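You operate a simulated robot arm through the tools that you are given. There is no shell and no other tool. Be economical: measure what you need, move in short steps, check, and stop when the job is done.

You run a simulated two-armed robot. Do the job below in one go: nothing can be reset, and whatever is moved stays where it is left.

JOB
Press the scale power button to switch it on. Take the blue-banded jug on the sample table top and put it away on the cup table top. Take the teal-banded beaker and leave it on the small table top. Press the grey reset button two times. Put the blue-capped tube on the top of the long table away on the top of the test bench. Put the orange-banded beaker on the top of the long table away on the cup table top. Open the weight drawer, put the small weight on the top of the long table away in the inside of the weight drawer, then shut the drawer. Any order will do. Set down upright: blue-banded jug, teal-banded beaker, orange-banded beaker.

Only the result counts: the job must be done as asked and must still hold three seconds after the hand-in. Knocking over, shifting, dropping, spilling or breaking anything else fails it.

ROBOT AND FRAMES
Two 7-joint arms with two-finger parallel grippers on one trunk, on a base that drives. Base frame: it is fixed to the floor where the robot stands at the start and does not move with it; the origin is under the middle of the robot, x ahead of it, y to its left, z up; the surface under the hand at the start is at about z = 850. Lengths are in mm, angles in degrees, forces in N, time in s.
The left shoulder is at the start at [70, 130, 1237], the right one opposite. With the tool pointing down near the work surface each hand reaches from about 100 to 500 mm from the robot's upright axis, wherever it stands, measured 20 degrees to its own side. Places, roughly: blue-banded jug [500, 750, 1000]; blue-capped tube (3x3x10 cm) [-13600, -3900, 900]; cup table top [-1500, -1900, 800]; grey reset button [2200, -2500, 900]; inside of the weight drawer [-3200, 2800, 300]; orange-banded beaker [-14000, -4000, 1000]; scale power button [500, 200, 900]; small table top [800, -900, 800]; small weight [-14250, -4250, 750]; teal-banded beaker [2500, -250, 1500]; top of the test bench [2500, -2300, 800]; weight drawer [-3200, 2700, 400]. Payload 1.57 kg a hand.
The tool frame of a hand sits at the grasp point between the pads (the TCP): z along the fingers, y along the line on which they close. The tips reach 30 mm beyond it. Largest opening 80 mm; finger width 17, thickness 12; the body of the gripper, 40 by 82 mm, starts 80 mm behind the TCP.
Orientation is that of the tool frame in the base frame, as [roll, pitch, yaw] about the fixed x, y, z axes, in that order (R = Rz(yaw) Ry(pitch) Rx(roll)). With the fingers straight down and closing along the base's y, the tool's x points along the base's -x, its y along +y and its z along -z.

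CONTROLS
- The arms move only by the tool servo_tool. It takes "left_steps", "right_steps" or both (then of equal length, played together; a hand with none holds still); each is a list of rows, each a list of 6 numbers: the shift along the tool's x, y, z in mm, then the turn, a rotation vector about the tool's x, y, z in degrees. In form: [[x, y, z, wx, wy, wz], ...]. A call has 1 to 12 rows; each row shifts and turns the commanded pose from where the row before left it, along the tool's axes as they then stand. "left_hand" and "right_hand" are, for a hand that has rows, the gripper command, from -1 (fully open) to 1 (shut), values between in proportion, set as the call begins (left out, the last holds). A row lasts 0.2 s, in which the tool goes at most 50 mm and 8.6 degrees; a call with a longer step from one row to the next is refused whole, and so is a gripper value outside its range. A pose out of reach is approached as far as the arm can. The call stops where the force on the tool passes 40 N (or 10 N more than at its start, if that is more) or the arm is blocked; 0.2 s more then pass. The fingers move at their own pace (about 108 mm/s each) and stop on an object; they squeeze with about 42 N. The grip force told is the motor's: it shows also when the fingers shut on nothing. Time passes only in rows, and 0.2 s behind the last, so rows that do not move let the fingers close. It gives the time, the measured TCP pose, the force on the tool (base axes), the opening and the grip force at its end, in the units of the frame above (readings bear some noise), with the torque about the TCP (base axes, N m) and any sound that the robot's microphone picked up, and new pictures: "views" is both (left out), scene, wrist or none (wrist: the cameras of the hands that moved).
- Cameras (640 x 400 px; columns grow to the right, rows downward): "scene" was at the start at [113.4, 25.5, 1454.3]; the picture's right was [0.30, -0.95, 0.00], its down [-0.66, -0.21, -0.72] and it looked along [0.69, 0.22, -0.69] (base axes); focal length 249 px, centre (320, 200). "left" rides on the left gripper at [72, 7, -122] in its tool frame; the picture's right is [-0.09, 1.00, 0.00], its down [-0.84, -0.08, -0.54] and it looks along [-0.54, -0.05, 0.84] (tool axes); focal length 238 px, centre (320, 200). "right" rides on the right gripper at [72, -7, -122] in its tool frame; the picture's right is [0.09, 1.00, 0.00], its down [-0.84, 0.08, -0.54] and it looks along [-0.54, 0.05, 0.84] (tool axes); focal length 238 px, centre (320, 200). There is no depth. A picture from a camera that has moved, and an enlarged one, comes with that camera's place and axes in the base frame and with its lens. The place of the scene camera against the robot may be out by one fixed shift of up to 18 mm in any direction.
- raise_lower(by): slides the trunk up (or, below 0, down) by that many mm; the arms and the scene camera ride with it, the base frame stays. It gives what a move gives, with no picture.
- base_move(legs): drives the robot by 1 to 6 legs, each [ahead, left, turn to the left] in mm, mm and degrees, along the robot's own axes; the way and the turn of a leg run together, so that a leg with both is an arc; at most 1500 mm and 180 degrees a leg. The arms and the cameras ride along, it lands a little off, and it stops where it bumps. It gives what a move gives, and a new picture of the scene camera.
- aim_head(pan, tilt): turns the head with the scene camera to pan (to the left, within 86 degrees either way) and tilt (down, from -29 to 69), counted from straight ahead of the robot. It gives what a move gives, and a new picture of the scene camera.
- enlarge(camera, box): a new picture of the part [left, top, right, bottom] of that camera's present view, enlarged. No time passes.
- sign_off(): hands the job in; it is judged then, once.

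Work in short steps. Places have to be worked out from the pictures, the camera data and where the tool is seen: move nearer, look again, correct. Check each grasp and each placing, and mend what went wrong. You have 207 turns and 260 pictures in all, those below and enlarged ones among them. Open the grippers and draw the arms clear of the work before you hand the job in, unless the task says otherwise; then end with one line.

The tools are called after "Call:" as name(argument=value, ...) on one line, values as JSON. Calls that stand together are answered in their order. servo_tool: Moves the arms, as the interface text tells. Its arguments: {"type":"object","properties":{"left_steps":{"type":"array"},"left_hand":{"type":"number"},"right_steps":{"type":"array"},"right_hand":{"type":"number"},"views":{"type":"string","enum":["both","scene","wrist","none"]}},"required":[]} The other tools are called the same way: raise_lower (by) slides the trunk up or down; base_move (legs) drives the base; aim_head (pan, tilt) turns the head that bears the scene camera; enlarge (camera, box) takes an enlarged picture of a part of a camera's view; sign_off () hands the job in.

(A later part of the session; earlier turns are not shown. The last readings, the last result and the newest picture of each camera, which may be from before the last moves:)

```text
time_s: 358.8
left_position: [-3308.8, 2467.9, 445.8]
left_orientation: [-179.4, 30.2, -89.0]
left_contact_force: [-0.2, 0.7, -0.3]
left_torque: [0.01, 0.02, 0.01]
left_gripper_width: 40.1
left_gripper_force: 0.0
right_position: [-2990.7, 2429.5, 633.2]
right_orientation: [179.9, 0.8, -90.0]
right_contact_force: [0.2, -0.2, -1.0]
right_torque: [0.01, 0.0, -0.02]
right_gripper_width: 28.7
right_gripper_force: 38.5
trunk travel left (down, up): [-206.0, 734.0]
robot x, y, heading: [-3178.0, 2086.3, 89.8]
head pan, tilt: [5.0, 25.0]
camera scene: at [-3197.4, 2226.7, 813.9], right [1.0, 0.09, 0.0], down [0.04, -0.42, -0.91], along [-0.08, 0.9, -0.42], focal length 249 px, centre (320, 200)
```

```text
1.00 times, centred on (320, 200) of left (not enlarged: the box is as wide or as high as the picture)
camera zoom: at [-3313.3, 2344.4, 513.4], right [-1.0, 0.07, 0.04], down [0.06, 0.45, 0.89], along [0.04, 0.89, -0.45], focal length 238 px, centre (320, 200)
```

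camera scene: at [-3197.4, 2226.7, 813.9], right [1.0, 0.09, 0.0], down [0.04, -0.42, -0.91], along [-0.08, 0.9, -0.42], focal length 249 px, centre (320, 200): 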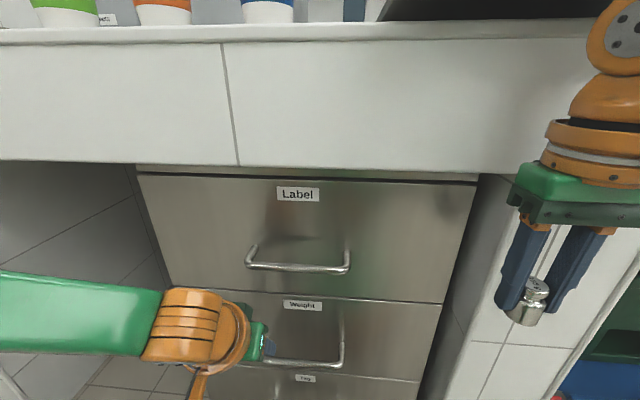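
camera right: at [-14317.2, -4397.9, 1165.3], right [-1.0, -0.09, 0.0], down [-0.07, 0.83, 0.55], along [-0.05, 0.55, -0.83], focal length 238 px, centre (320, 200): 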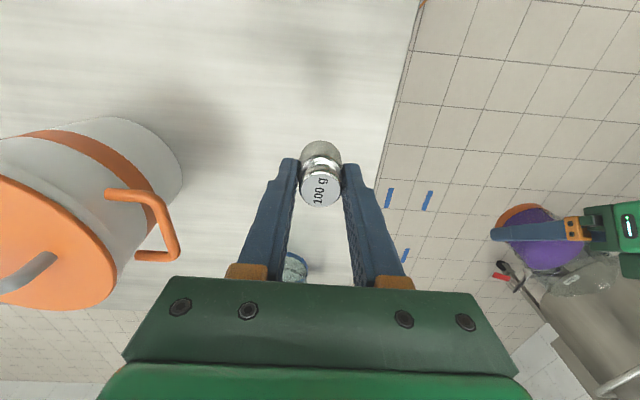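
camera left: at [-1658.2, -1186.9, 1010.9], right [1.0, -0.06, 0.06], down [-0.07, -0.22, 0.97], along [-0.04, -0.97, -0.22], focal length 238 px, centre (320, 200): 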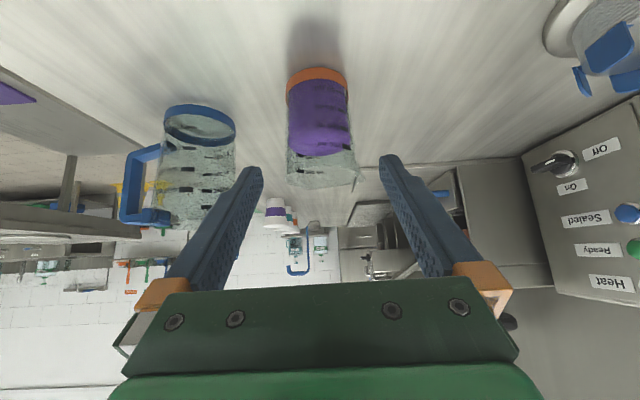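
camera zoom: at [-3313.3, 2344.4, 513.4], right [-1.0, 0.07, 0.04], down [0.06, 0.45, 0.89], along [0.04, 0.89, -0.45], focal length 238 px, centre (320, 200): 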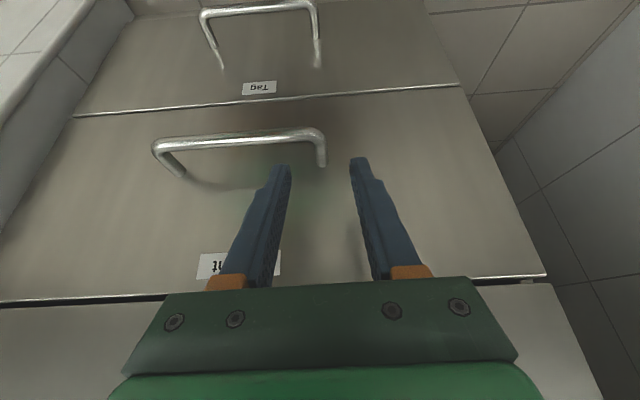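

Perfectly aligned over the left foot. Advance 58 mm along the fingers.

Call:
servo_tool(left_steps=[[0, 0, 15, 0, 0, 0], [0, 0, 15, 0, 0, 0], [0, 0, 15, 0, 0, 0], [0, 0, 12, 0, 0, 0]], views="wrist")

```text
time_s: 359.8
left_position: [-3308.8, 2496.2, 396.6]
left_orientation: [-179.4, 30.2, -89.1]
left_contact_force: [0.2, 0.8, 0.4]
left_torque: [0.0, -0.02, -0.02]
left_gripper_width: 40.0
left_gripper_force: 0.0
right_position: [-2990.4, 2430.4, 633.5]
right_orientation: [179.9, 0.7, -90.1]
right_contact_force: [-0.3, 0.8, -1.2]
right_torque: [0.03, 0.01, -0.05]
right_gripper_width: 28.7
right_gripper_force: 38.4
trunk travel left (down, up): [-206.0, 734.0]
robot x, y, heading: [-3171.0, 2085.3, 90.2]
head pan, tilt: [5.0, 25.0]
camera left: at [-3313.2, 2373.9, 465.0], right [-1.0, 0.07, 0.04], down [0.06, 0.45, 0.89], along [0.04, 0.89, -0.45], focal length 238 px, centre (320, 200)
```

left: 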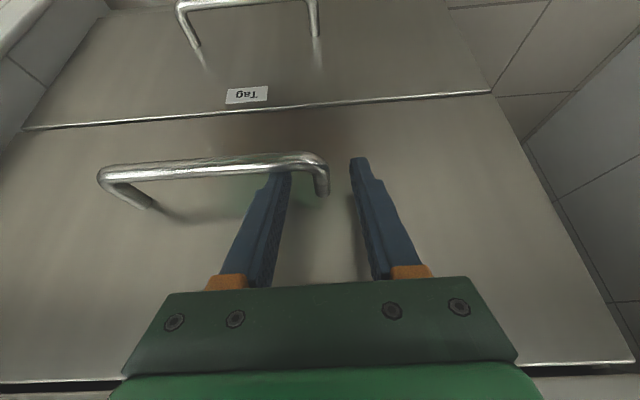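

The inner finger is behind the bar, foot between fingers. Close, then pull by driving the base back.

Call:
servo_tool(left_steps=[[0, 0, 0, 0, 0, 0], [0, 0, 0, 0, 0, 0], [0, 0, 0, 0, 0, 0]], left_hand=1, views="none")

Call:
base_move(legs=[[-60, 0, 0]])

```text
time_s: 360.6
left_position: [-3309.1, 2496.5, 397.0]
left_orientation: [-179.4, 30.2, -89.0]
left_contact_force: [-7.2, 0.5, -0.3]
left_torque: [0.19, 0.13, -0.43]
left_gripper_width: 11.4
left_gripper_force: 28.6
right_position: [-2989.7, 2429.2, 632.3]
right_orientation: [179.9, 0.8, -90.0]
right_contact_force: [0.1, -0.7, -0.1]
right_torque: [0.01, -0.01, 0.01]
right_gripper_width: 28.5
right_gripper_force: 38.6
trunk travel left (down, up): [-206.0, 734.0]
robot x, y, heading: [-3174.7, 2081.7, 90.1]
head pan, tilt: [5.0, 25.0]
```

```text
time_s: 361.6
left_position: [-3310.1, 2436.3, 396.2]
left_orientation: [-179.4, 30.1, -88.9]
left_contact_force: [-11.7, -2.5, 1.5]
left_torque: [-0.31, 0.21, -0.44]
left_gripper_width: 11.8
left_gripper_force: 29.3
right_position: [-2989.8, 2370.1, 633.1]
right_orientation: [179.9, 0.8, -89.9]
right_contact_force: [-0.5, 0.1, -1.7]
right_torque: [-0.04, 0.01, 0.01]
right_gripper_width: 28.7
right_gripper_force: 38.3
trunk travel left (down, up): [-206.0, 734.0]
robot x, y, heading: [-3172.3, 2028.8, 89.9]
head pan, tilt: [5.0, 25.0]
camera scene: at [-3198.3, 2166.4, 814.0], right [1.0, 0.09, 0.0], down [0.04, -0.42, -0.91], along [-0.08, 0.9, -0.42], focal length 249 px, centre (320, 200)
```

scene: 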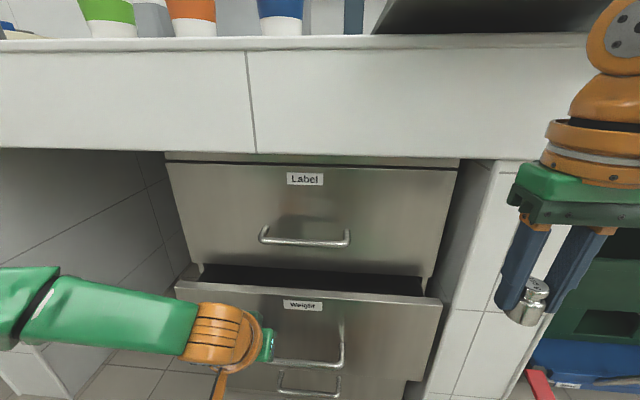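

The drawer is opening. Pull another 190 mm.

Call:
base_move(legs=[[-190, 0, 0]])

```text
time_s: 363.1
left_position: [-3308.5, 2248.0, 397.4]
left_orientation: [-179.4, 30.0, -88.9]
left_contact_force: [-1.5, -3.1, 0.9]
left_torque: [-0.29, 0.03, -0.55]
left_gripper_width: 11.9
left_gripper_force: 29.6
right_position: [-2990.2, 2182.8, 632.8]
right_orientation: [179.8, 0.8, -89.9]
right_contact_force: [0.2, 0.0, -0.6]
right_torque: [-0.06, 0.0, 0.0]
right_gripper_width: 28.7
right_gripper_force: 38.3
trunk travel left (down, up): [-206.0, 734.0]
robot x, y, heading: [-3172.6, 1836.1, 90.1]
head pan, tilt: [5.0, 25.0]
camera scene: at [-3197.4, 1978.2, 814.1], right [1.0, 0.09, 0.0], down [0.04, -0.42, -0.91], along [-0.08, 0.9, -0.42], focal length 249 px, centre (320, 200)
```

scene: 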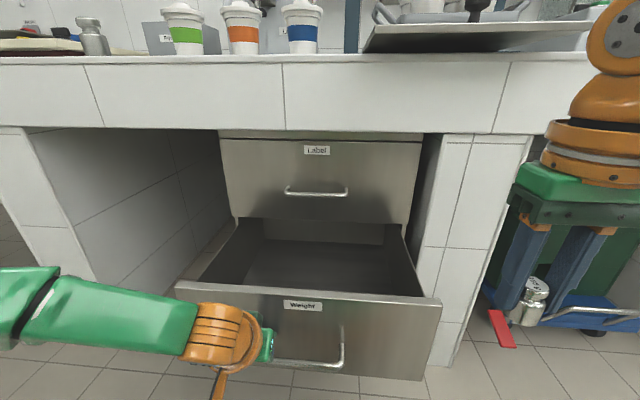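

Drawer is open 250 mm. Release the handle and withdraw the left hand back and up.

Call:
servo_tool(left_steps=[[0, 0, 0, 0, 0, 0], [0, 0, 0, 0, 0, 0]], left_hand=0, views="none")

Call:
servo_tool(left_steps=[[0, 0, -20, 0, 0, 0], [0, 0, -25, 0, 0, 0], [0, 0, -30, 0, 0, 0], [0, 0, -30, 0, 0, 0]], views="wrist")

```text
time_s: 363.7
left_position: [-3309.7, 2248.4, 396.5]
left_orientation: [-179.6, 30.0, -88.9]
left_contact_force: [-0.4, 0.9, 0.1]
left_torque: [-0.01, -0.02, 0.01]
left_gripper_width: 39.9
left_gripper_force: 0.0
right_position: [-2990.2, 2181.7, 632.7]
right_orientation: [179.8, 0.9, -89.9]
right_contact_force: [0.0, -0.2, -0.8]
right_torque: [0.03, 0.0, 0.0]
right_gripper_width: 28.8
right_gripper_force: 38.6
trunk travel left (down, up): [-206.0, 734.0]
robot x, y, heading: [-3171.7, 1835.9, 90.1]
head pan, tilt: [5.0, 25.0]
```

```text
time_s: 364.7
left_position: [-3308.8, 2195.5, 487.3]
left_orientation: [-179.5, 30.1, -88.9]
left_contact_force: [-0.3, 0.3, -0.5]
left_torque: [0.0, -0.02, 0.01]
left_gripper_width: 39.9
left_gripper_force: 0.2
right_position: [-2989.5, 2182.9, 633.6]
right_orientation: [179.7, 0.9, -89.9]
right_contact_force: [0.0, -0.4, -1.4]
right_torque: [-0.02, 0.01, -0.03]
right_gripper_width: 28.7
right_gripper_force: 38.5
trunk travel left (down, up): [-206.0, 734.0]
robot x, y, heading: [-3172.5, 1835.3, 90.3]
head pan, tilt: [5.0, 25.0]
camera left: at [-3313.4, 2072.3, 556.1], right [-1.0, 0.06, 0.04], down [0.06, 0.45, 0.89], along [0.04, 0.89, -0.46], focal length 238 px, centre (320, 200)
```

left: 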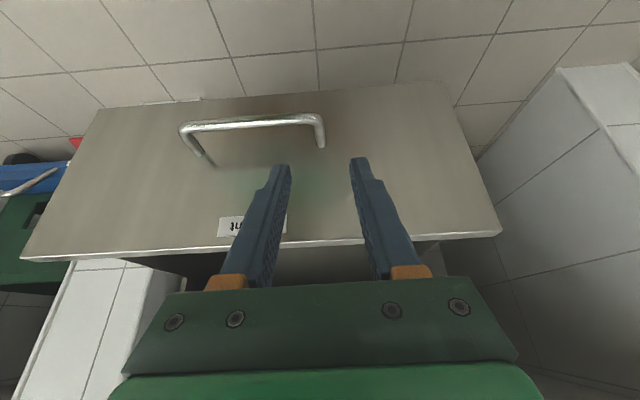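

Now lower the right hand 110 (weight bottom will clear the drawer front), shift the base left 240 and look at the drawer.

Call:
servo_tool(right_steps=[[0, 0, 35, 0, 0, 0], [0, 0, 35, 0, 0, 0], [0, 0, 38, 0, 0, 0]], views="none")

Call:
base_move(legs=[[0, 240, 0]])

Call:
aim_head(pan=-15, tilt=40)

Call:
enlarge(camera="right", box=[0, 0, 640, 400])

```text
time_s: 365.5
left_position: [-3308.9, 2196.5, 488.3]
left_orientation: [-179.4, 30.2, -88.9]
left_contact_force: [0.0, -0.3, 0.8]
left_torque: [-0.01, 0.0, 0.01]
left_gripper_width: 39.9
left_gripper_force: 0.1
right_position: [-2989.9, 2182.5, 525.1]
right_orientation: [179.8, 0.8, -89.9]
right_contact_force: [0.0, -0.7, -0.8]
right_torque: [0.0, -0.02, 0.02]
right_gripper_width: 28.3
right_gripper_force: 38.5
trunk travel left (down, up): [-206.0, 734.0]
robot x, y, heading: [-3172.5, 1839.8, 90.2]
head pan, tilt: [5.0, 25.0]
```

```text
time_s: 367.3
left_position: [-3547.2, 2196.3, 486.1]
left_orientation: [-179.3, 30.2, -89.1]
left_contact_force: [-0.5, 0.4, 0.4]
left_torque: [0.0, -0.01, -0.01]
left_gripper_width: 39.9
left_gripper_force: 0.0
right_position: [-3229.2, 2183.1, 526.0]
right_orientation: [179.8, 0.8, -90.0]
right_contact_force: [-0.2, 0.3, -0.4]
right_torque: [0.01, -0.03, -0.01]
right_gripper_width: 28.6
right_gripper_force: 38.4
trunk travel left (down, up): [-206.0, 734.0]
robot x, y, heading: [-3416.0, 1838.8, 90.0]
head pan, tilt: [5.0, 25.0]
camera scene: at [-3436.4, 1978.1, 813.9], right [1.0, 0.09, 0.0], down [0.04, -0.42, -0.91], along [-0.08, 0.9, -0.42], focal length 249 px, centre (320, 200)
```

scene: 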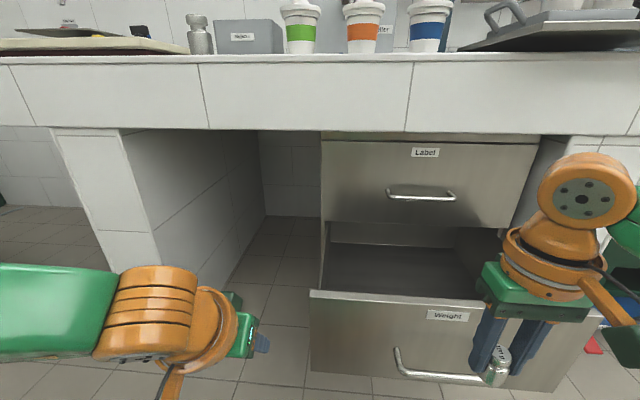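

```text
time_s: 368.1
left_position: [-3548.3, 2195.1, 487.9]
left_orientation: [-179.6, 30.1, -89.1]
left_contact_force: [-0.2, 0.3, -1.1]
left_torque: [0.0, -0.01, 0.0]
left_gripper_width: 39.9
left_gripper_force: 0.0
right_position: [-3228.3, 2181.4, 526.2]
right_orientation: [179.7, 0.7, -90.1]
right_contact_force: [0.4, 0.1, -0.7]
right_torque: [-0.02, -0.01, -0.03]
right_gripper_width: 28.3
right_gripper_force: 38.5
trunk travel left (down, up): [-206.0, 734.0]
robot x, y, heading: [-3413.4, 1835.7, 90.0]
head pan, tilt: [-15.0, 40.0]
camera scene: at [-3406.3, 1968.5, 790.7], right [0.97, -0.26, 0.0], down [-0.17, -0.62, -0.77], along [0.2, 0.74, -0.64], focal length 249 px, centre (320, 200)
```

scene: 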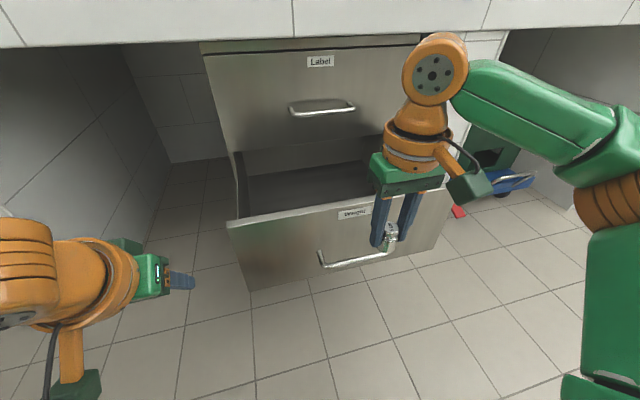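

```text
1.00 times, centred on (320, 200) of right (not enlarged: the box is as wide or as high as the picture)
camera zoom: at [-3221.9, 2109.0, 646.8], right [-1.0, -0.09, 0.0], down [-0.07, 0.83, 0.55], along [-0.05, 0.55, -0.83], focal length 238 px, centre (320, 200)
```

zoom: 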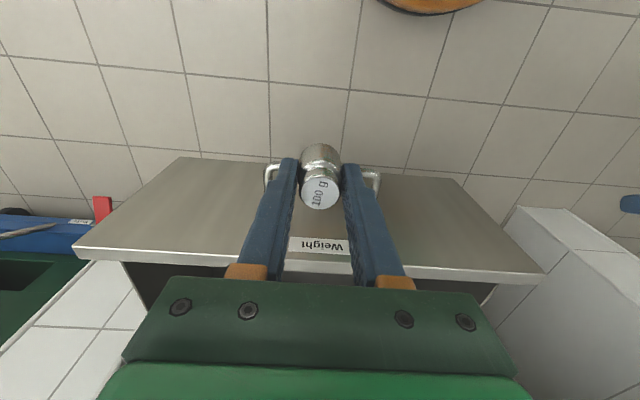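

Drawer front top is at z ≈ 497, so raise the trunk 28 for clearance, then drive ahead 172.

Call:
raise_lower(by=28)

Call:
base_move(legs=[[172, 0, 0]])

Call:
servo_tool(right_steps=[[-15, 0, 0, 0, 0, 0], [-13, 0, 0, 0, 0, 0]], views="both")

```text
time_s: 368.8
left_position: [-3547.5, 2195.6, 515.2]
left_orientation: [-179.5, 30.0, -89.1]
left_contact_force: [0.1, -0.3, 0.1]
left_torque: [0.01, -0.02, -0.03]
left_gripper_width: 40.0
left_gripper_force: 0.0
right_position: [-3227.9, 2182.4, 554.8]
right_orientation: [179.7, 0.8, -90.1]
right_contact_force: [0.2, -0.3, -1.3]
right_torque: [0.01, -0.01, 0.0]
right_gripper_width: 28.8
right_gripper_force: 38.6
trunk travel left (down, up): [-234.0, 706.0]
robot x, y, heading: [-3412.8, 1836.7, 90.0]
head pan, tilt: [-15.0, 40.0]
```

```text
time_s: 370.3
left_position: [-3548.1, 2367.0, 516.0]
left_orientation: [-179.6, 30.1, -89.0]
left_contact_force: [-0.8, -0.4, 0.3]
left_torque: [-0.02, 0.0, -0.02]
left_gripper_width: 40.0
left_gripper_force: 0.1
right_position: [-3229.4, 2354.4, 555.1]
right_orientation: [179.8, 0.8, -90.0]
right_contact_force: [-0.1, 0.9, -1.3]
right_torque: [0.02, -0.02, 0.0]
right_gripper_width: 28.5
right_gripper_force: 38.5
trunk travel left (down, up): [-234.0, 706.0]
robot x, y, heading: [-3414.1, 2006.5, 89.9]
head pan, tilt: [-15.0, 40.0]
camera scene: at [-3406.4, 2139.5, 818.6], right [0.97, -0.26, 0.0], down [-0.17, -0.62, -0.77], along [0.2, 0.74, -0.64], focal length 249 px, centre (320, 200)
```

scene: 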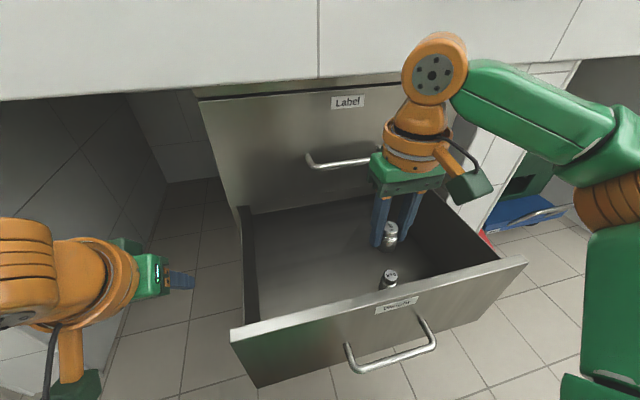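

```text
time_s: 370.9
left_position: [-3548.1, 2366.2, 514.7]
left_orientation: [-179.5, 30.1, -89.0]
left_contact_force: [0.5, 1.2, 0.0]
left_torque: [0.01, 0.0, 0.0]
left_gripper_width: 39.9
left_gripper_force: 0.1
right_position: [-3229.2, 2382.2, 555.4]
right_orientation: [179.8, 0.8, -89.9]
right_contact_force: [-0.2, 0.3, -1.7]
right_torque: [0.02, -0.03, 0.0]
right_gripper_width: 28.3
right_gripper_force: 39.3
trunk travel left (down, up): [-234.0, 706.0]
robot x, y, heading: [-3412.7, 2004.4, 90.1]
head pan, tilt: [-15.0, 40.0]
camera scene: at [-3406.4, 2139.5, 818.6], right [0.97, -0.26, 0.0], down [-0.17, -0.62, -0.77], along [0.2, 0.74, -0.64], focal length 249 px, centre (320, 200)
camera right: at [-3222.0, 2307.8, 675.2], right [-1.0, -0.09, 0.0], down [-0.07, 0.83, 0.55], along [-0.05, 0.55, -0.83], focal length 238 px, centre (320, 200)
```

scene: 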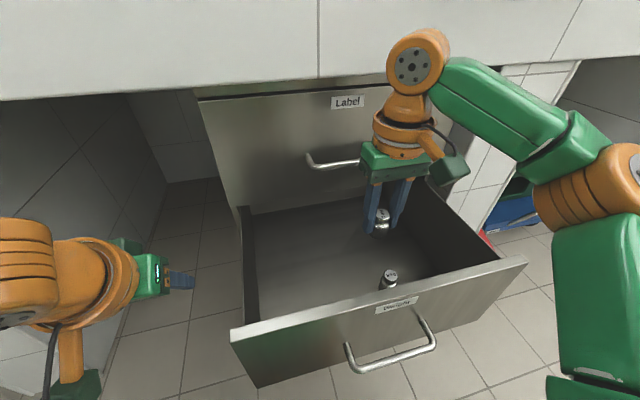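
right: 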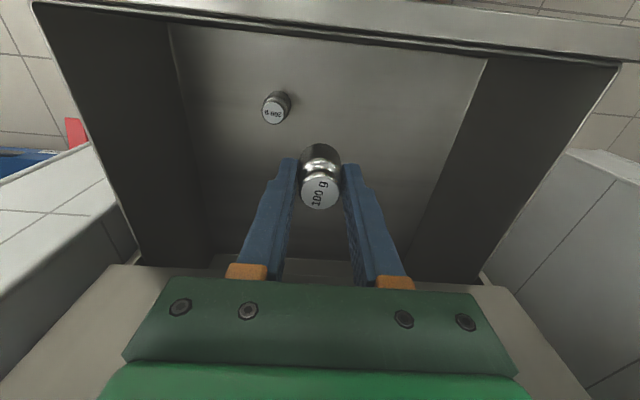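

Another weight already lies in the drawer at about [-3165, 2390], so I shift to x≈-3280 to stay clear, then lower the trunk 130.

Call:
servo_tool(right_steps=[[0, 25, 0, 0, 0, 0], [0, 25, 0, 0, 0, 0]], views="none")

Call:
raise_lower(by=-130)

Call:
servo_tool(right_steps=[[-13, 0, 0, 0, 0, 0], [-12, 0, 0, 0, 0, 0]], views="both")

```text
time_s: 371.5
left_position: [-3548.0, 2366.6, 514.3]
left_orientation: [-179.4, 30.0, -89.0]
left_contact_force: [0.4, 0.1, 0.5]
left_torque: [0.03, -0.01, 0.01]
left_gripper_width: 40.0
left_gripper_force: 0.0
right_position: [-3278.0, 2381.6, 556.7]
right_orientation: [179.7, 0.7, -90.0]
right_contact_force: [0.6, 0.2, -1.4]
right_torque: [-0.01, -0.02, 0.03]
right_gripper_width: 28.4
right_gripper_force: 38.8
trunk travel left (down, up): [-234.0, 706.0]
robot x, y, heading: [-3413.8, 2004.6, 89.9]
head pan, tilt: [-15.0, 40.0]
```

```text
time_s: 373.1
left_position: [-3547.9, 2366.4, 384.4]
left_orientation: [-179.5, 30.1, -89.0]
left_contact_force: [-0.2, -0.6, -0.5]
left_torque: [-0.03, -0.06, 0.03]
left_gripper_width: 40.0
left_gripper_force: 0.0
right_position: [-3277.9, 2380.8, 427.6]
right_orientation: [179.7, 0.8, -90.0]
right_contact_force: [0.8, -0.4, -0.6]
right_torque: [0.02, 0.02, 0.02]
right_gripper_width: 28.6
right_gripper_force: 39.1
trunk travel left (down, up): [-104.0, 836.0]
robot x, y, heading: [-3413.7, 2007.8, 90.1]
head pan, tilt: [-15.0, 40.0]
```

```text
time_s: 373.7
left_position: [-3548.3, 2366.6, 386.7]
left_orientation: [-179.5, 30.1, -89.0]
left_contact_force: [-0.4, 0.3, -0.4]
left_torque: [0.01, -0.01, 0.0]
left_gripper_width: 40.1
left_gripper_force: 0.1
right_position: [-3278.4, 2406.3, 426.2]
right_orientation: [179.8, 0.8, -90.0]
right_contact_force: [0.2, 0.6, -1.4]
right_torque: [0.02, 0.0, -0.02]
right_gripper_width: 28.6
right_gripper_force: 38.4
trunk travel left (down, up): [-104.0, 836.0]
robot x, y, heading: [-3416.6, 2004.9, 89.9]
head pan, tilt: [-15.0, 40.0]
camera scene: at [-3406.4, 2139.4, 688.6], right [0.97, -0.26, 0.0], down [-0.17, -0.62, -0.77], along [0.2, 0.74, -0.64], focal length 249 px, centre (320, 200)
camera right: at [-3271.8, 2332.7, 547.1], right [-1.0, -0.09, 0.0], down [-0.07, 0.83, 0.55], along [-0.05, 0.55, -0.83], focal length 238 px, centre (320, 200)
```

scene: 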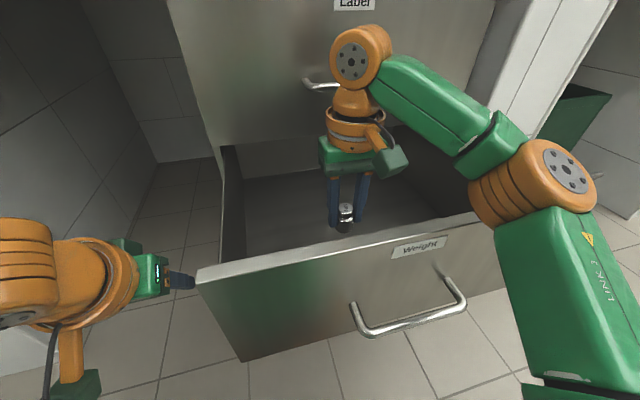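
right: 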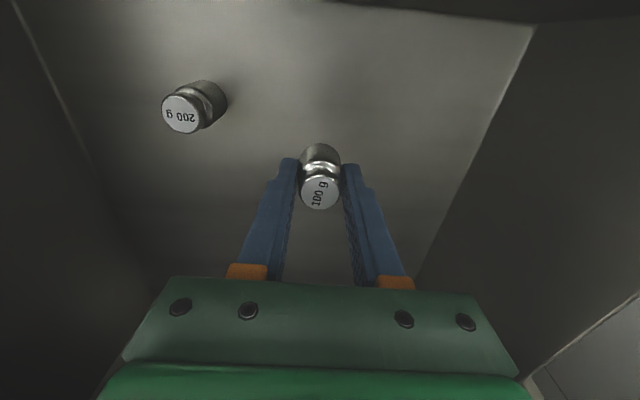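

The right elbow is near the drawer's front panel, so lower with the arm in small steps rather than the trunk.

Call:
servo_tool(right_steps=[[0, 0, 15, 0, 0, 0], [0, 0, 15, 0, 0, 0], [0, 0, 10, 0, 0, 0]], views="scene")

```text
time_s: 374.7
left_position: [-3546.8, 2359.7, 392.0]
left_orientation: [-177.4, 31.4, -89.1]
left_contact_force: [0.2, 0.1, 0.3]
left_torque: [-0.02, 0.03, 0.01]
left_gripper_width: 39.8
left_gripper_force: 0.0
right_position: [-3277.3, 2395.2, 409.3]
right_orientation: [-178.6, 3.4, -91.0]
right_contact_force: [-0.4, 0.6, -1.0]
right_torque: [0.0, -0.01, 0.0]
right_gripper_width: 28.4
right_gripper_force: 38.4
trunk travel left (down, up): [-104.0, 836.0]
robot x, y, heading: [-3411.5, 2002.3, 88.7]
head pan, tilt: [-15.0, 40.0]
stopped in row 3 (right hand): the arm was blocked; the commanded pose is now the measured one
camera scene: at [-3426.2, 2121.4, 694.4], right [0.96, -0.28, 0.03], down [-0.15, -0.6, -0.79], along [0.24, 0.75, -0.62], focal length 249 px, centre (320, 200)
```

scene: 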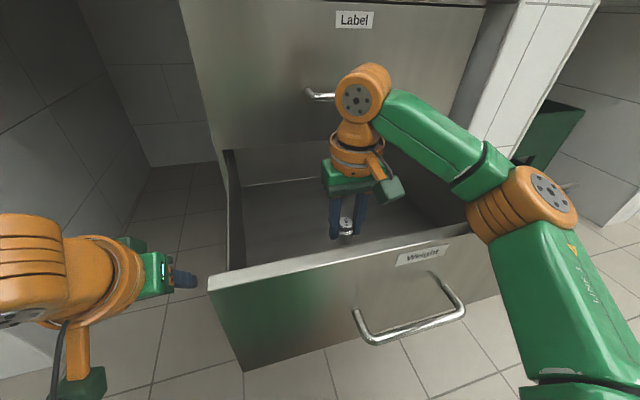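

The elbow touched the panel. Back up at once, then raise the trunk so the shoulder and elbow sit higher while the hand stays low.

Call:
servo_tool(right_steps=[[0, 0, -15, 0, 0, 0], [0, 0, -10, 0, 0, 0]], views="none")

Call:
raise_lower(by=80)

Call:
servo_tool(right_steps=[[0, 0, 25, 0, 0, 0], [0, 0, 25, 0, 0, 0], [0, 0, 25, 0, 0, 0]], views="both")

```text
time_s: 375.3
left_position: [-3532.9, 2366.0, 382.4]
left_orientation: [-179.6, 30.1, -90.6]
left_contact_force: [-0.8, -0.5, 0.0]
left_torque: [0.03, 0.02, -0.02]
left_gripper_width: 39.9
left_gripper_force: 0.0
right_position: [-3261.6, 2399.9, 411.4]
right_orientation: [179.6, 1.2, -91.6]
right_contact_force: [0.4, 0.7, -1.1]
right_torque: [-0.03, 0.0, -0.01]
right_gripper_width: 28.7
right_gripper_force: 38.6
trunk travel left (down, up): [-104.0, 836.0]
robot x, y, heading: [-3409.0, 2000.5, 88.5]
head pan, tilt: [-15.0, 40.0]
```

```text
time_s: 376.5
left_position: [-3536.8, 2365.3, 465.6]
left_orientation: [-179.6, 30.0, -90.2]
left_contact_force: [-0.6, -0.4, 0.4]
left_torque: [0.04, 0.01, 0.0]
left_gripper_width: 40.2
left_gripper_force: 0.0
right_position: [-3267.1, 2400.5, 496.8]
right_orientation: [179.6, 1.6, -91.2]
right_contact_force: [0.2, -0.5, -1.5]
right_torque: [-0.02, -0.01, 0.01]
right_gripper_width: 28.5
right_gripper_force: 38.1
trunk travel left (down, up): [-184.0, 756.0]
robot x, y, heading: [-3413.5, 2000.3, 88.8]
head pan, tilt: [-15.0, 40.0]
```

```text
time_s: 377.3
left_position: [-3536.6, 2366.5, 465.2]
left_orientation: [-179.6, 30.1, -90.3]
left_contact_force: [-0.5, -0.1, -0.3]
left_torque: [0.0, 0.01, -0.02]
left_gripper_width: 40.1
left_gripper_force: 0.1
right_position: [-3266.0, 2402.8, 419.6]
right_orientation: [179.6, 1.4, -91.3]
right_contact_force: [-0.2, 0.5, -1.0]
right_torque: [0.0, -0.01, 0.0]
right_gripper_width: 28.7
right_gripper_force: 38.4
trunk travel left (down, up): [-184.0, 756.0]
robot x, y, heading: [-3408.7, 2001.0, 88.9]
head pan, tilt: [-15.0, 40.0]
camera scene: at [-3400.6, 2135.3, 768.6], right [0.96, -0.28, 0.0], down [-0.18, -0.62, -0.77], along [0.21, 0.74, -0.64], focal length 249 px, centre (320, 200)
camera right: at [-3261.6, 2326.8, 539.4], right [-1.0, -0.07, 0.0], down [-0.06, 0.82, 0.56], along [-0.04, 0.56, -0.83], focal length 238 px, centre (320, 200)
```

scene: 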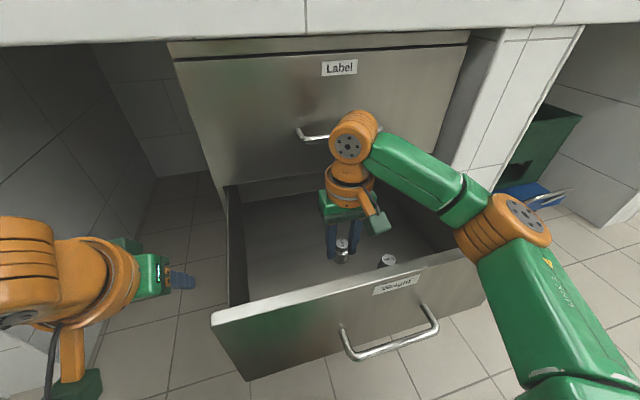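
right: 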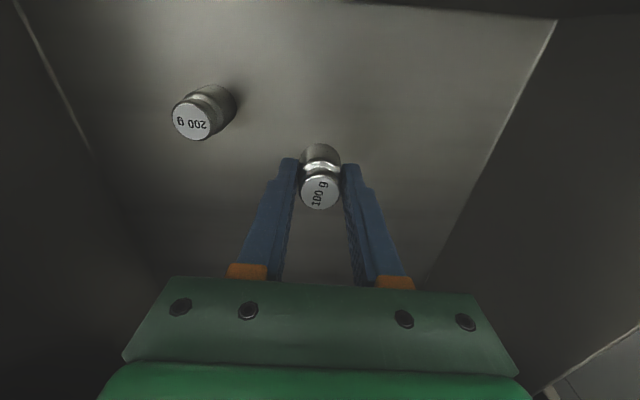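

Continue the exchange: trunk up 70, hand down 70.

Call:
raise_lower(by=70)

Call:
servo_tool(right_steps=[[0, 0, 25, 0, 0, 0], [0, 0, 25, 0, 0, 0], [0, 0, 25, 0, 0, 0]], views="scene")

```text
time_s: 378.3
left_position: [-3536.6, 2365.4, 535.6]
left_orientation: [-179.6, 30.2, -90.2]
left_contact_force: [0.3, 0.6, -1.3]
left_torque: [0.03, -0.04, -0.05]
left_gripper_width: 40.0
left_gripper_force: 0.1
right_position: [-3267.0, 2402.6, 489.7]
right_orientation: [179.7, 1.5, -91.2]
right_contact_force: [0.5, -0.2, -1.2]
right_torque: [-0.02, 0.02, -0.01]
right_gripper_width: 28.9
right_gripper_force: 38.3
trunk travel left (down, up): [-254.0, 686.0]
robot x, y, heading: [-3413.9, 2002.1, 88.5]
head pan, tilt: [-15.0, 40.0]
```

```text
time_s: 379.1
left_position: [-3536.1, 2365.8, 533.9]
left_orientation: [-179.6, 30.1, -90.3]
left_contact_force: [0.2, -0.1, -0.6]
left_torque: [0.01, -0.02, 0.0]
left_gripper_width: 39.9
left_gripper_force: 0.0
right_position: [-3268.8, 2405.8, 414.6]
right_orientation: [179.5, 1.6, -91.2]
right_contact_force: [0.4, -0.5, -0.9]
right_torque: [0.01, -0.02, -0.02]
right_gripper_width: 28.6
right_gripper_force: 38.4
trunk travel left (down, up): [-254.0, 686.0]
robot x, y, heading: [-3411.4, 2005.2, 88.7]
head pan, tilt: [-15.0, 40.0]
camera scene: at [-3400.6, 2135.3, 838.6], right [0.96, -0.28, 0.0], down [-0.18, -0.62, -0.77], along [0.21, 0.74, -0.64], focal length 249 px, centre (320, 200)
```

scene: 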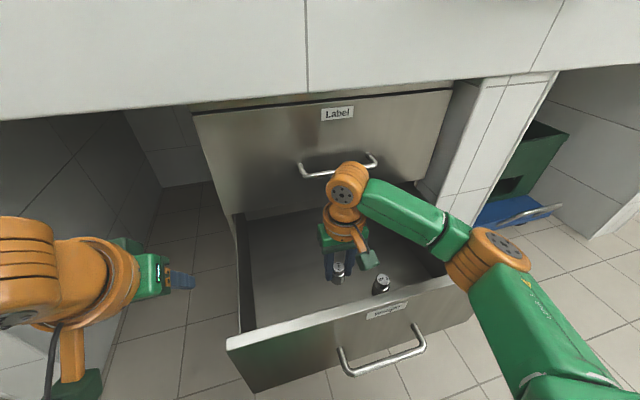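

Lower the hand in small steps again, watching for blocking.

Call:
servo_tool(right_steps=[[0, 0, 12, 0, 0, 0], [0, 0, 12, 0, 0, 0], [0, 0, 10, 0, 0, 0]], views="both")

```text
time_s: 379.9
left_position: [-3535.4, 2366.1, 534.5]
left_orientation: [-179.7, 30.0, -90.3]
left_contact_force: [-0.4, -0.2, 0.5]
left_torque: [-0.03, 0.01, 0.01]
left_gripper_width: 39.9
left_gripper_force: 0.1
right_position: [-3266.0, 2406.4, 380.7]
right_orientation: [179.5, 1.6, -91.2]
right_contact_force: [0.8, -0.6, -1.6]
right_torque: [-0.01, -0.06, 0.02]
right_gripper_width: 28.8
right_gripper_force: 38.9
trunk travel left (down, up): [-254.0, 686.0]
robot x, y, heading: [-3409.5, 2004.0, 88.8]
head pan, tilt: [-15.0, 40.0]
camera scene: at [-3400.7, 2135.2, 838.6], right [0.96, -0.28, 0.0], down [-0.18, -0.62, -0.77], along [0.21, 0.74, -0.64], focal length 249 px, centre (320, 200)
camera right: at [-3261.9, 2330.6, 500.4], right [-1.0, -0.07, 0.0], down [-0.06, 0.82, 0.57], along [-0.04, 0.56, -0.82], focal length 238 px, centre (320, 200)
```

scene: 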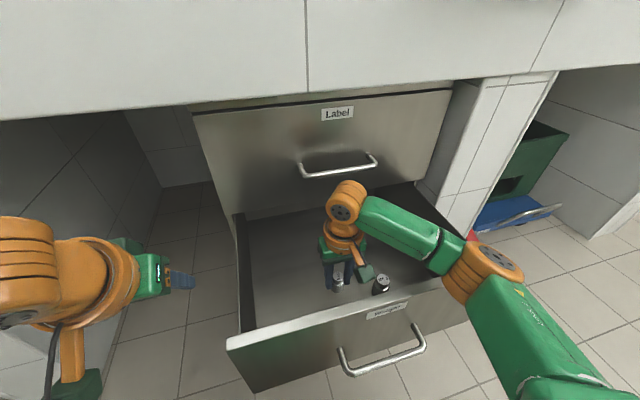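
right: 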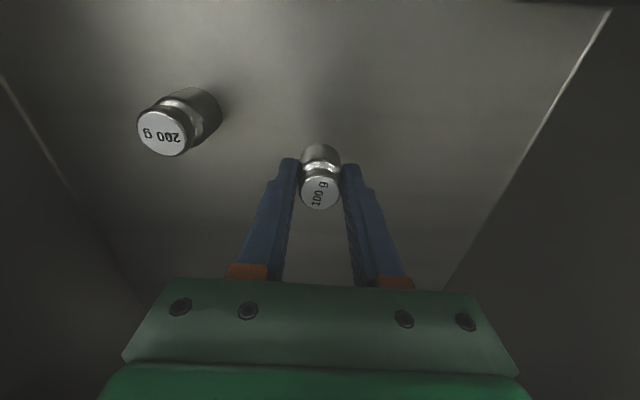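

Going well. Continue down in 5 mm steps until the weight touches the drawer floor.

Call:
servo_tool(right_steps=[[0, 0, 8, 0, 0, 0], [0, 0, 8, 0, 0, 0], [0, 0, 5, 0, 0, 0], [0, 0, 4, 0, 0, 0], [0, 0, 4, 0, 0, 0]], views="wrist")

```text
time_s: 381.1
left_position: [-3536.7, 2366.0, 534.9]
left_orientation: [-179.6, 30.1, -90.3]
left_contact_force: [0.6, -0.2, -0.1]
left_torque: [0.06, 0.02, -0.02]
left_gripper_width: 39.9
left_gripper_force: 0.0
right_position: [-3266.7, 2405.1, 352.1]
right_orientation: [179.6, 1.5, -91.3]
right_contact_force: [-0.9, 0.2, -0.3]
right_torque: [0.01, 0.01, -0.01]
right_gripper_width: 28.4
right_gripper_force: 38.9
trunk travel left (down, up): [-254.0, 686.0]
robot x, y, heading: [-3409.6, 2000.0, 89.0]
head pan, tilt: [-15.0, 40.0]
camera right: at [-3261.5, 2330.0, 471.4], right [-1.0, -0.07, 0.0], down [-0.06, 0.82, 0.56], along [-0.04, 0.56, -0.83], focal length 238 px, centre (320, 200)
```

right: 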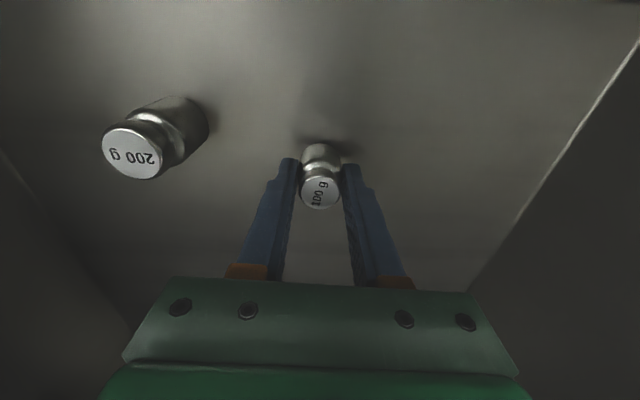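

Still a small gap above the floor; keep descending slowly.

Call:
servo_tool(right_steps=[[0, 0, 4, 0, 0, 0], [0, 0, 4, 0, 0, 0], [0, 0, 3, 0, 0, 0], [0, 0, 3, 0, 0, 0], [0, 0, 3, 0, 0, 0]], views="wrist")

```text
time_s: 382.3
left_position: [-3537.3, 2361.9, 539.6]
left_orientation: [-179.3, 30.7, -90.2]
left_contact_force: [-0.8, -0.2, -0.1]
left_torque: [-0.02, 0.0, 0.02]
left_gripper_width: 40.0
left_gripper_force: 0.0
right_position: [-3267.4, 2405.6, 341.7]
right_orientation: [179.8, 2.3, -91.2]
right_contact_force: [3.7, -4.8, 37.2]
right_torque: [-0.55, -0.11, 0.02]
right_gripper_width: 28.5
right_gripper_force: 38.4
trunk travel left (down, up): [-254.0, 686.0]
robot x, y, heading: [-3408.2, 2001.1, 88.7]
head pan, tilt: [-15.0, 40.0]
camera right: at [-3262.5, 2328.4, 460.6], right [-1.0, -0.07, 0.0], down [-0.06, 0.82, 0.58], along [-0.04, 0.57, -0.82], focal length 238 px, centre (320, 200)
```

right: 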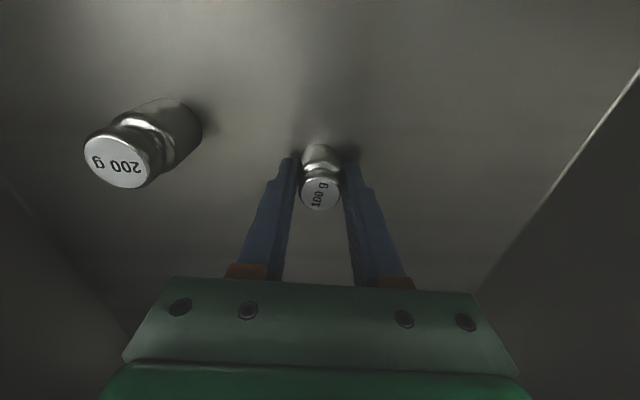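

Contact with the drawer floor. Relax 3 mm, open slightly, then lift out.

Call:
servo_tool(right_steps=[[0, 0, -4, 0, 0, 0]], views="none")

Call:
servo_tool(right_steps=[[0, 0, 0, 0, 0, 0], [0, 0, 0, 0, 0, 0]], right_hand=-0.15, views="none")

Call:
servo_tool(right_steps=[[0, 0, -20, 0, 0, 0], [0, 0, -30, 0, 0, 0], [0, 0, -40, 0, 0, 0]], views="wrist")

```text
time_s: 382.7
left_position: [-3536.5, 2362.4, 539.4]
left_orientation: [-179.4, 30.7, -90.3]
left_contact_force: [-1.1, -0.4, 0.0]
left_torque: [0.02, 0.0, 0.03]
left_gripper_width: 40.1
left_gripper_force: 0.0
right_position: [-3264.9, 2404.6, 344.5]
right_orientation: [179.8, 2.1, -91.4]
right_contact_force: [-0.2, -0.7, -0.5]
right_torque: [-0.01, 0.01, 0.03]
right_gripper_width: 28.6
right_gripper_force: 38.4
trunk travel left (down, up): [-254.0, 686.0]
robot x, y, heading: [-3408.8, 2004.6, 88.7]
head pan, tilt: [-15.0, 40.0]
```

```text
time_s: 383.3
left_position: [-3535.8, 2361.3, 538.4]
left_orientation: [-179.4, 30.9, -90.3]
left_contact_force: [0.4, -1.0, 0.5]
left_torque: [0.03, 0.0, 0.0]
left_gripper_width: 40.1
left_gripper_force: 0.0
right_position: [-3267.1, 2404.6, 345.4]
right_orientation: [179.7, 2.2, -91.4]
right_contact_force: [-0.6, 1.1, -0.6]
right_torque: [-0.01, 0.02, 0.03]
right_gripper_width: 46.1
right_gripper_force: 0.1
trunk travel left (down, up): [-254.0, 686.0]
robot x, y, heading: [-3408.1, 2002.8, 88.7]
head pan, tilt: [-15.0, 40.0]
```

```text
time_s: 384.1
left_position: [-3538.3, 2366.0, 535.2]
left_orientation: [-179.7, 30.0, -90.4]
left_contact_force: [-0.5, -0.1, -0.2]
left_torque: [-0.02, -0.01, 0.01]
left_gripper_width: 39.8
left_gripper_force: 0.1
right_position: [-3269.7, 2403.4, 427.4]
right_orientation: [179.7, 1.6, -91.1]
right_contact_force: [-0.8, 0.9, 0.2]
right_torque: [-0.03, -0.01, -0.04]
right_gripper_width: 46.1
right_gripper_force: 0.0
trunk travel left (down, up): [-254.0, 686.0]
robot x, y, heading: [-3413.0, 2000.8, 88.7]
head pan, tilt: [-15.0, 40.0]
camera right: at [-3263.0, 2328.3, 546.0], right [-1.0, -0.07, 0.0], down [-0.06, 0.82, 0.56], along [-0.04, 0.56, -0.83], focal length 238 px, centre (320, 200)
```

right: 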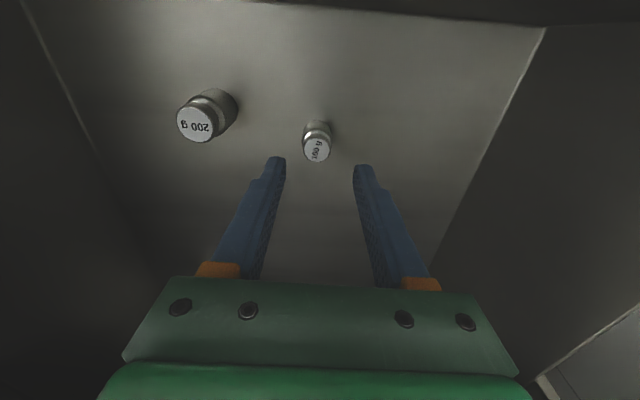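

The 100 g weight stands in the drawer. Lift out by trunk, back off 190, and retract the right hand.

Call:
raise_lower(by=135)

Call:
base_move(legs=[[-200, 0, 1]])

Call:
servo_tool(right_steps=[[40, 0, 0, 0, 0, 0], [40, 0, 0, 0, 0, 0], [40, 0, 0, 0, 0, 0]], left_steps=[[0, 0, 0, 0, 0, 0], [0, 0, 0, 0, 0, 0], [0, 0, 0, 0, 0, 0]], left_hand=1, views="scene")

```text
time_s: 385.8
left_position: [-3536.7, 2366.1, 669.4]
left_orientation: [-179.6, 30.1, -90.2]
left_contact_force: [0.2, 0.0, -0.2]
left_torque: [0.0, 0.01, -0.01]
left_gripper_width: 39.9
left_gripper_force: 0.1
right_position: [-3267.4, 2404.1, 560.7]
right_orientation: [179.7, 1.6, -91.2]
right_contact_force: [0.4, 0.3, -0.2]
right_torque: [-0.03, 0.0, 0.0]
right_gripper_width: 46.2
right_gripper_force: 0.0
trunk travel left (down, up): [-389.0, 551.0]
robot x, y, heading: [-3411.1, 2001.5, 88.9]
head pan, tilt: [-15.0, 40.0]
```

```text
time_s: 387.4
left_position: [-3545.4, 2164.2, 670.0]
left_orientation: [-179.6, 30.1, -89.4]
left_contact_force: [0.2, -0.2, -0.5]
left_torque: [0.02, 0.0, 0.0]
left_gripper_width: 39.9
left_gripper_force: 0.0
right_position: [-3276.4, 2207.9, 561.9]
right_orientation: [179.7, 1.6, -90.2]
right_contact_force: [-0.4, -0.4, -0.4]
right_torque: [-0.02, 0.03, 0.0]
right_gripper_width: 46.0
right_gripper_force: 0.1
trunk travel left (down, up): [-389.0, 551.0]
robot x, y, heading: [-3412.7, 1805.9, 89.6]
head pan, tilt: [-15.0, 40.0]
camera scene: at [-3405.5, 1936.8, 973.7], right [0.97, -0.26, 0.0], down [-0.17, -0.62, -0.77], along [0.2, 0.74, -0.64], focal length 249 px, centre (320, 200)
```

scene: 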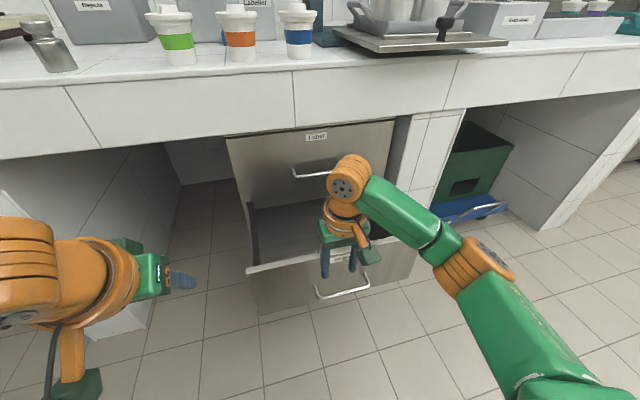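

```text
time_s: 388.2
left_position: [-3545.8, 2164.3, 670.3]
left_orientation: [-179.6, 30.1, -89.3]
left_contact_force: [-0.6, -0.5, -0.2]
left_torque: [0.0, 0.0, 0.0]
left_gripper_width: 0.0
left_gripper_force: 21.4
right_position: [-3277.8, 2087.9, 559.8]
right_orientation: [179.5, 1.6, -90.2]
right_contact_force: [0.7, -0.5, -0.1]
right_torque: [0.02, 0.01, -0.01]
right_gripper_width: 46.0
right_gripper_force: 0.1
trunk travel left (down, up): [-389.0, 551.0]
robot x, y, heading: [-3411.4, 1803.9, 89.7]
head pan, tilt: [-15.0, 40.0]
camera scene: at [-3405.4, 1936.8, 973.7], right [0.97, -0.26, 0.0], down [-0.17, -0.62, -0.77], along [0.2, 0.74, -0.64], focal length 249 px, centre (320, 200)
```

scene: 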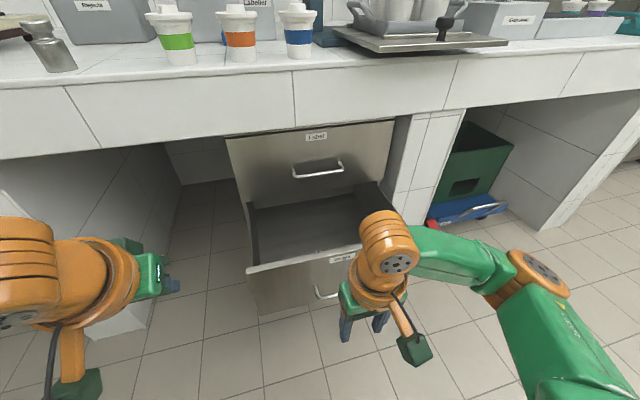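

Shift right 160 so the closed left hand (tilted 30°) faces the panel left of the handle, then lower the trunk.

Call:
servo_tool(right_steps=[[0, 0, -35, 0, 0, 0], [0, 0, -35, 0, 0, 0], [0, 0, -30, 0, 0, 0]], views="none")

Call:
base_move(legs=[[0, -160, 0]])

Call:
raise_lower(by=-275)

Call:
base_move(legs=[[60, 0, 0]])

```text
time_s: 389.0
left_position: [-3544.6, 2165.0, 670.6]
left_orientation: [-179.6, 30.1, -89.3]
left_contact_force: [0.0, 0.3, 0.4]
left_torque: [0.0, -0.03, 0.03]
left_gripper_width: 0.0
left_gripper_force: 21.2
right_position: [-3277.0, 2086.8, 660.0]
right_orientation: [179.6, 1.7, -90.2]
right_contact_force: [-0.5, -1.3, -0.5]
right_torque: [0.0, -0.02, -0.01]
right_gripper_width: 45.9
right_gripper_force: 0.0
trunk travel left (down, up): [-389.0, 551.0]
robot x, y, heading: [-3410.0, 1805.4, 89.7]
head pan, tilt: [-15.0, 40.0]
```

```text
time_s: 390.4
left_position: [-3384.4, 2165.3, 671.1]
left_orientation: [-179.6, 30.0, -89.4]
left_contact_force: [0.3, -0.1, 0.3]
left_torque: [0.0, 0.03, 0.03]
left_gripper_width: 0.2
left_gripper_force: 21.1
right_position: [-3116.4, 2085.2, 659.5]
right_orientation: [179.5, 1.6, -90.4]
right_contact_force: [-1.4, 1.0, -1.0]
right_torque: [0.0, -0.01, 0.0]
right_gripper_width: 45.9
right_gripper_force: 0.0
trunk travel left (down, up): [-389.0, 551.0]
robot x, y, heading: [-3256.0, 1805.0, 89.6]
head pan, tilt: [-15.0, 40.0]
camera scene: at [-3245.8, 1936.2, 973.6], right [0.96, -0.27, 0.0], down [-0.17, -0.62, -0.77], along [0.2, 0.74, -0.64], focal length 249 px, centre (320, 200)
```

scene: 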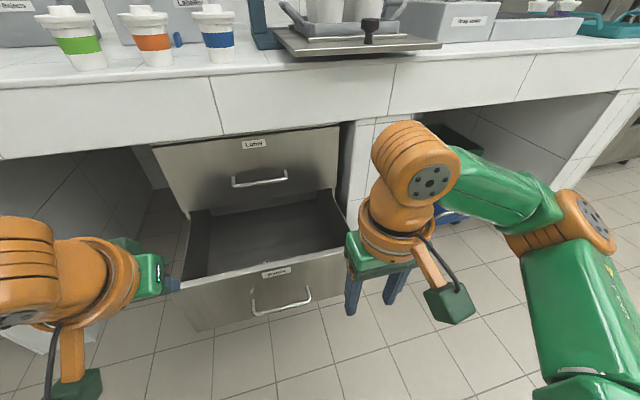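

```text
time_s: 393.2
left_position: [-3384.7, 2164.5, 394.8]
left_orientation: [-179.6, 30.2, -89.5]
left_contact_force: [-0.6, -0.1, -0.8]
left_torque: [0.02, 0.01, 0.0]
left_gripper_width: 0.0
left_gripper_force: 21.0
right_position: [-3117.4, 2085.0, 383.9]
right_orientation: [179.6, 1.6, -90.4]
right_contact_force: [-0.3, 0.2, 0.0]
right_torque: [-0.02, 0.01, -0.02]
right_gripper_width: 46.0
right_gripper_force: 0.2
trunk travel left (down, up): [-114.0, 826.0]
robot x, y, heading: [-3254.7, 1803.0, 89.7]
head pan, tilt: [-15.0, 40.0]
```

```text
time_s: 394.1
left_position: [-3384.2, 2223.8, 394.9]
left_orientation: [-179.7, 30.1, -89.6]
left_contact_force: [0.2, -0.1, -0.2]
left_torque: [0.01, 0.0, -0.04]
left_gripper_width: 0.0
left_gripper_force: 20.7
right_position: [-3116.7, 2143.9, 383.9]
right_orientation: [179.6, 1.6, -90.5]
right_contact_force: [0.0, -0.6, -0.1]
right_torque: [-0.01, 0.03, 0.01]
right_gripper_width: 45.8
right_gripper_force: 0.1
trunk travel left (down, up): [-114.0, 826.0]
robot x, y, heading: [-3254.6, 1864.7, 89.5]
head pan, tilt: [-15.0, 40.0]
camera scene: at [-3245.6, 1995.5, 698.6], right [0.96, -0.27, 0.0], down [-0.17, -0.62, -0.77], along [0.2, 0.74, -0.64], focal length 249 px, centre (320, 200)
```

scene: 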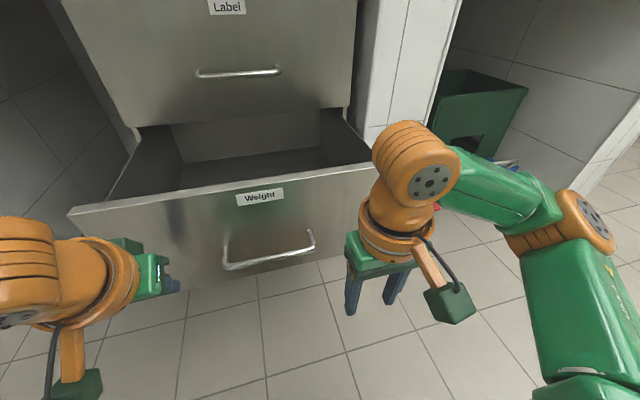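

Push the drawer shut by driving ahead in parts.

Call:
base_move(legs=[[130, 0, 0], [110, 0, 0]])

```text
time_s: 396.2
left_position: [-3381.1, 2464.4, 394.2]
left_orientation: [-179.6, 30.0, -89.5]
left_contact_force: [0.8, 0.4, 0.4]
left_torque: [-0.01, -0.01, 0.04]
left_gripper_width: 0.0
left_gripper_force: 21.1
right_position: [-3114.1, 2382.8, 384.3]
right_orientation: [179.6, 1.6, -90.5]
right_contact_force: [0.3, 0.6, -0.7]
right_torque: [0.01, -0.02, 0.02]
right_gripper_width: 46.2
right_gripper_force: 0.0
trunk travel left (down, up): [-114.0, 826.0]
robot x, y, heading: [-3249.9, 2098.6, 89.6]
head pan, tilt: [-15.0, 40.0]
camera scene: at [-3243.5, 2234.9, 698.6], right [0.96, -0.27, 0.0], down [-0.17, -0.62, -0.77], along [0.2, 0.74, -0.64], focal length 249 px, centre (320, 200)
```

scene: 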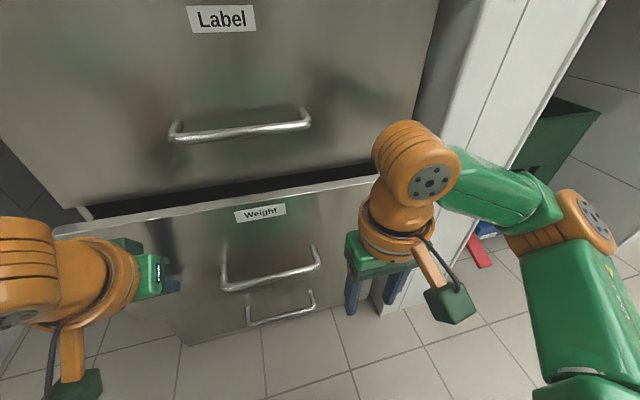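

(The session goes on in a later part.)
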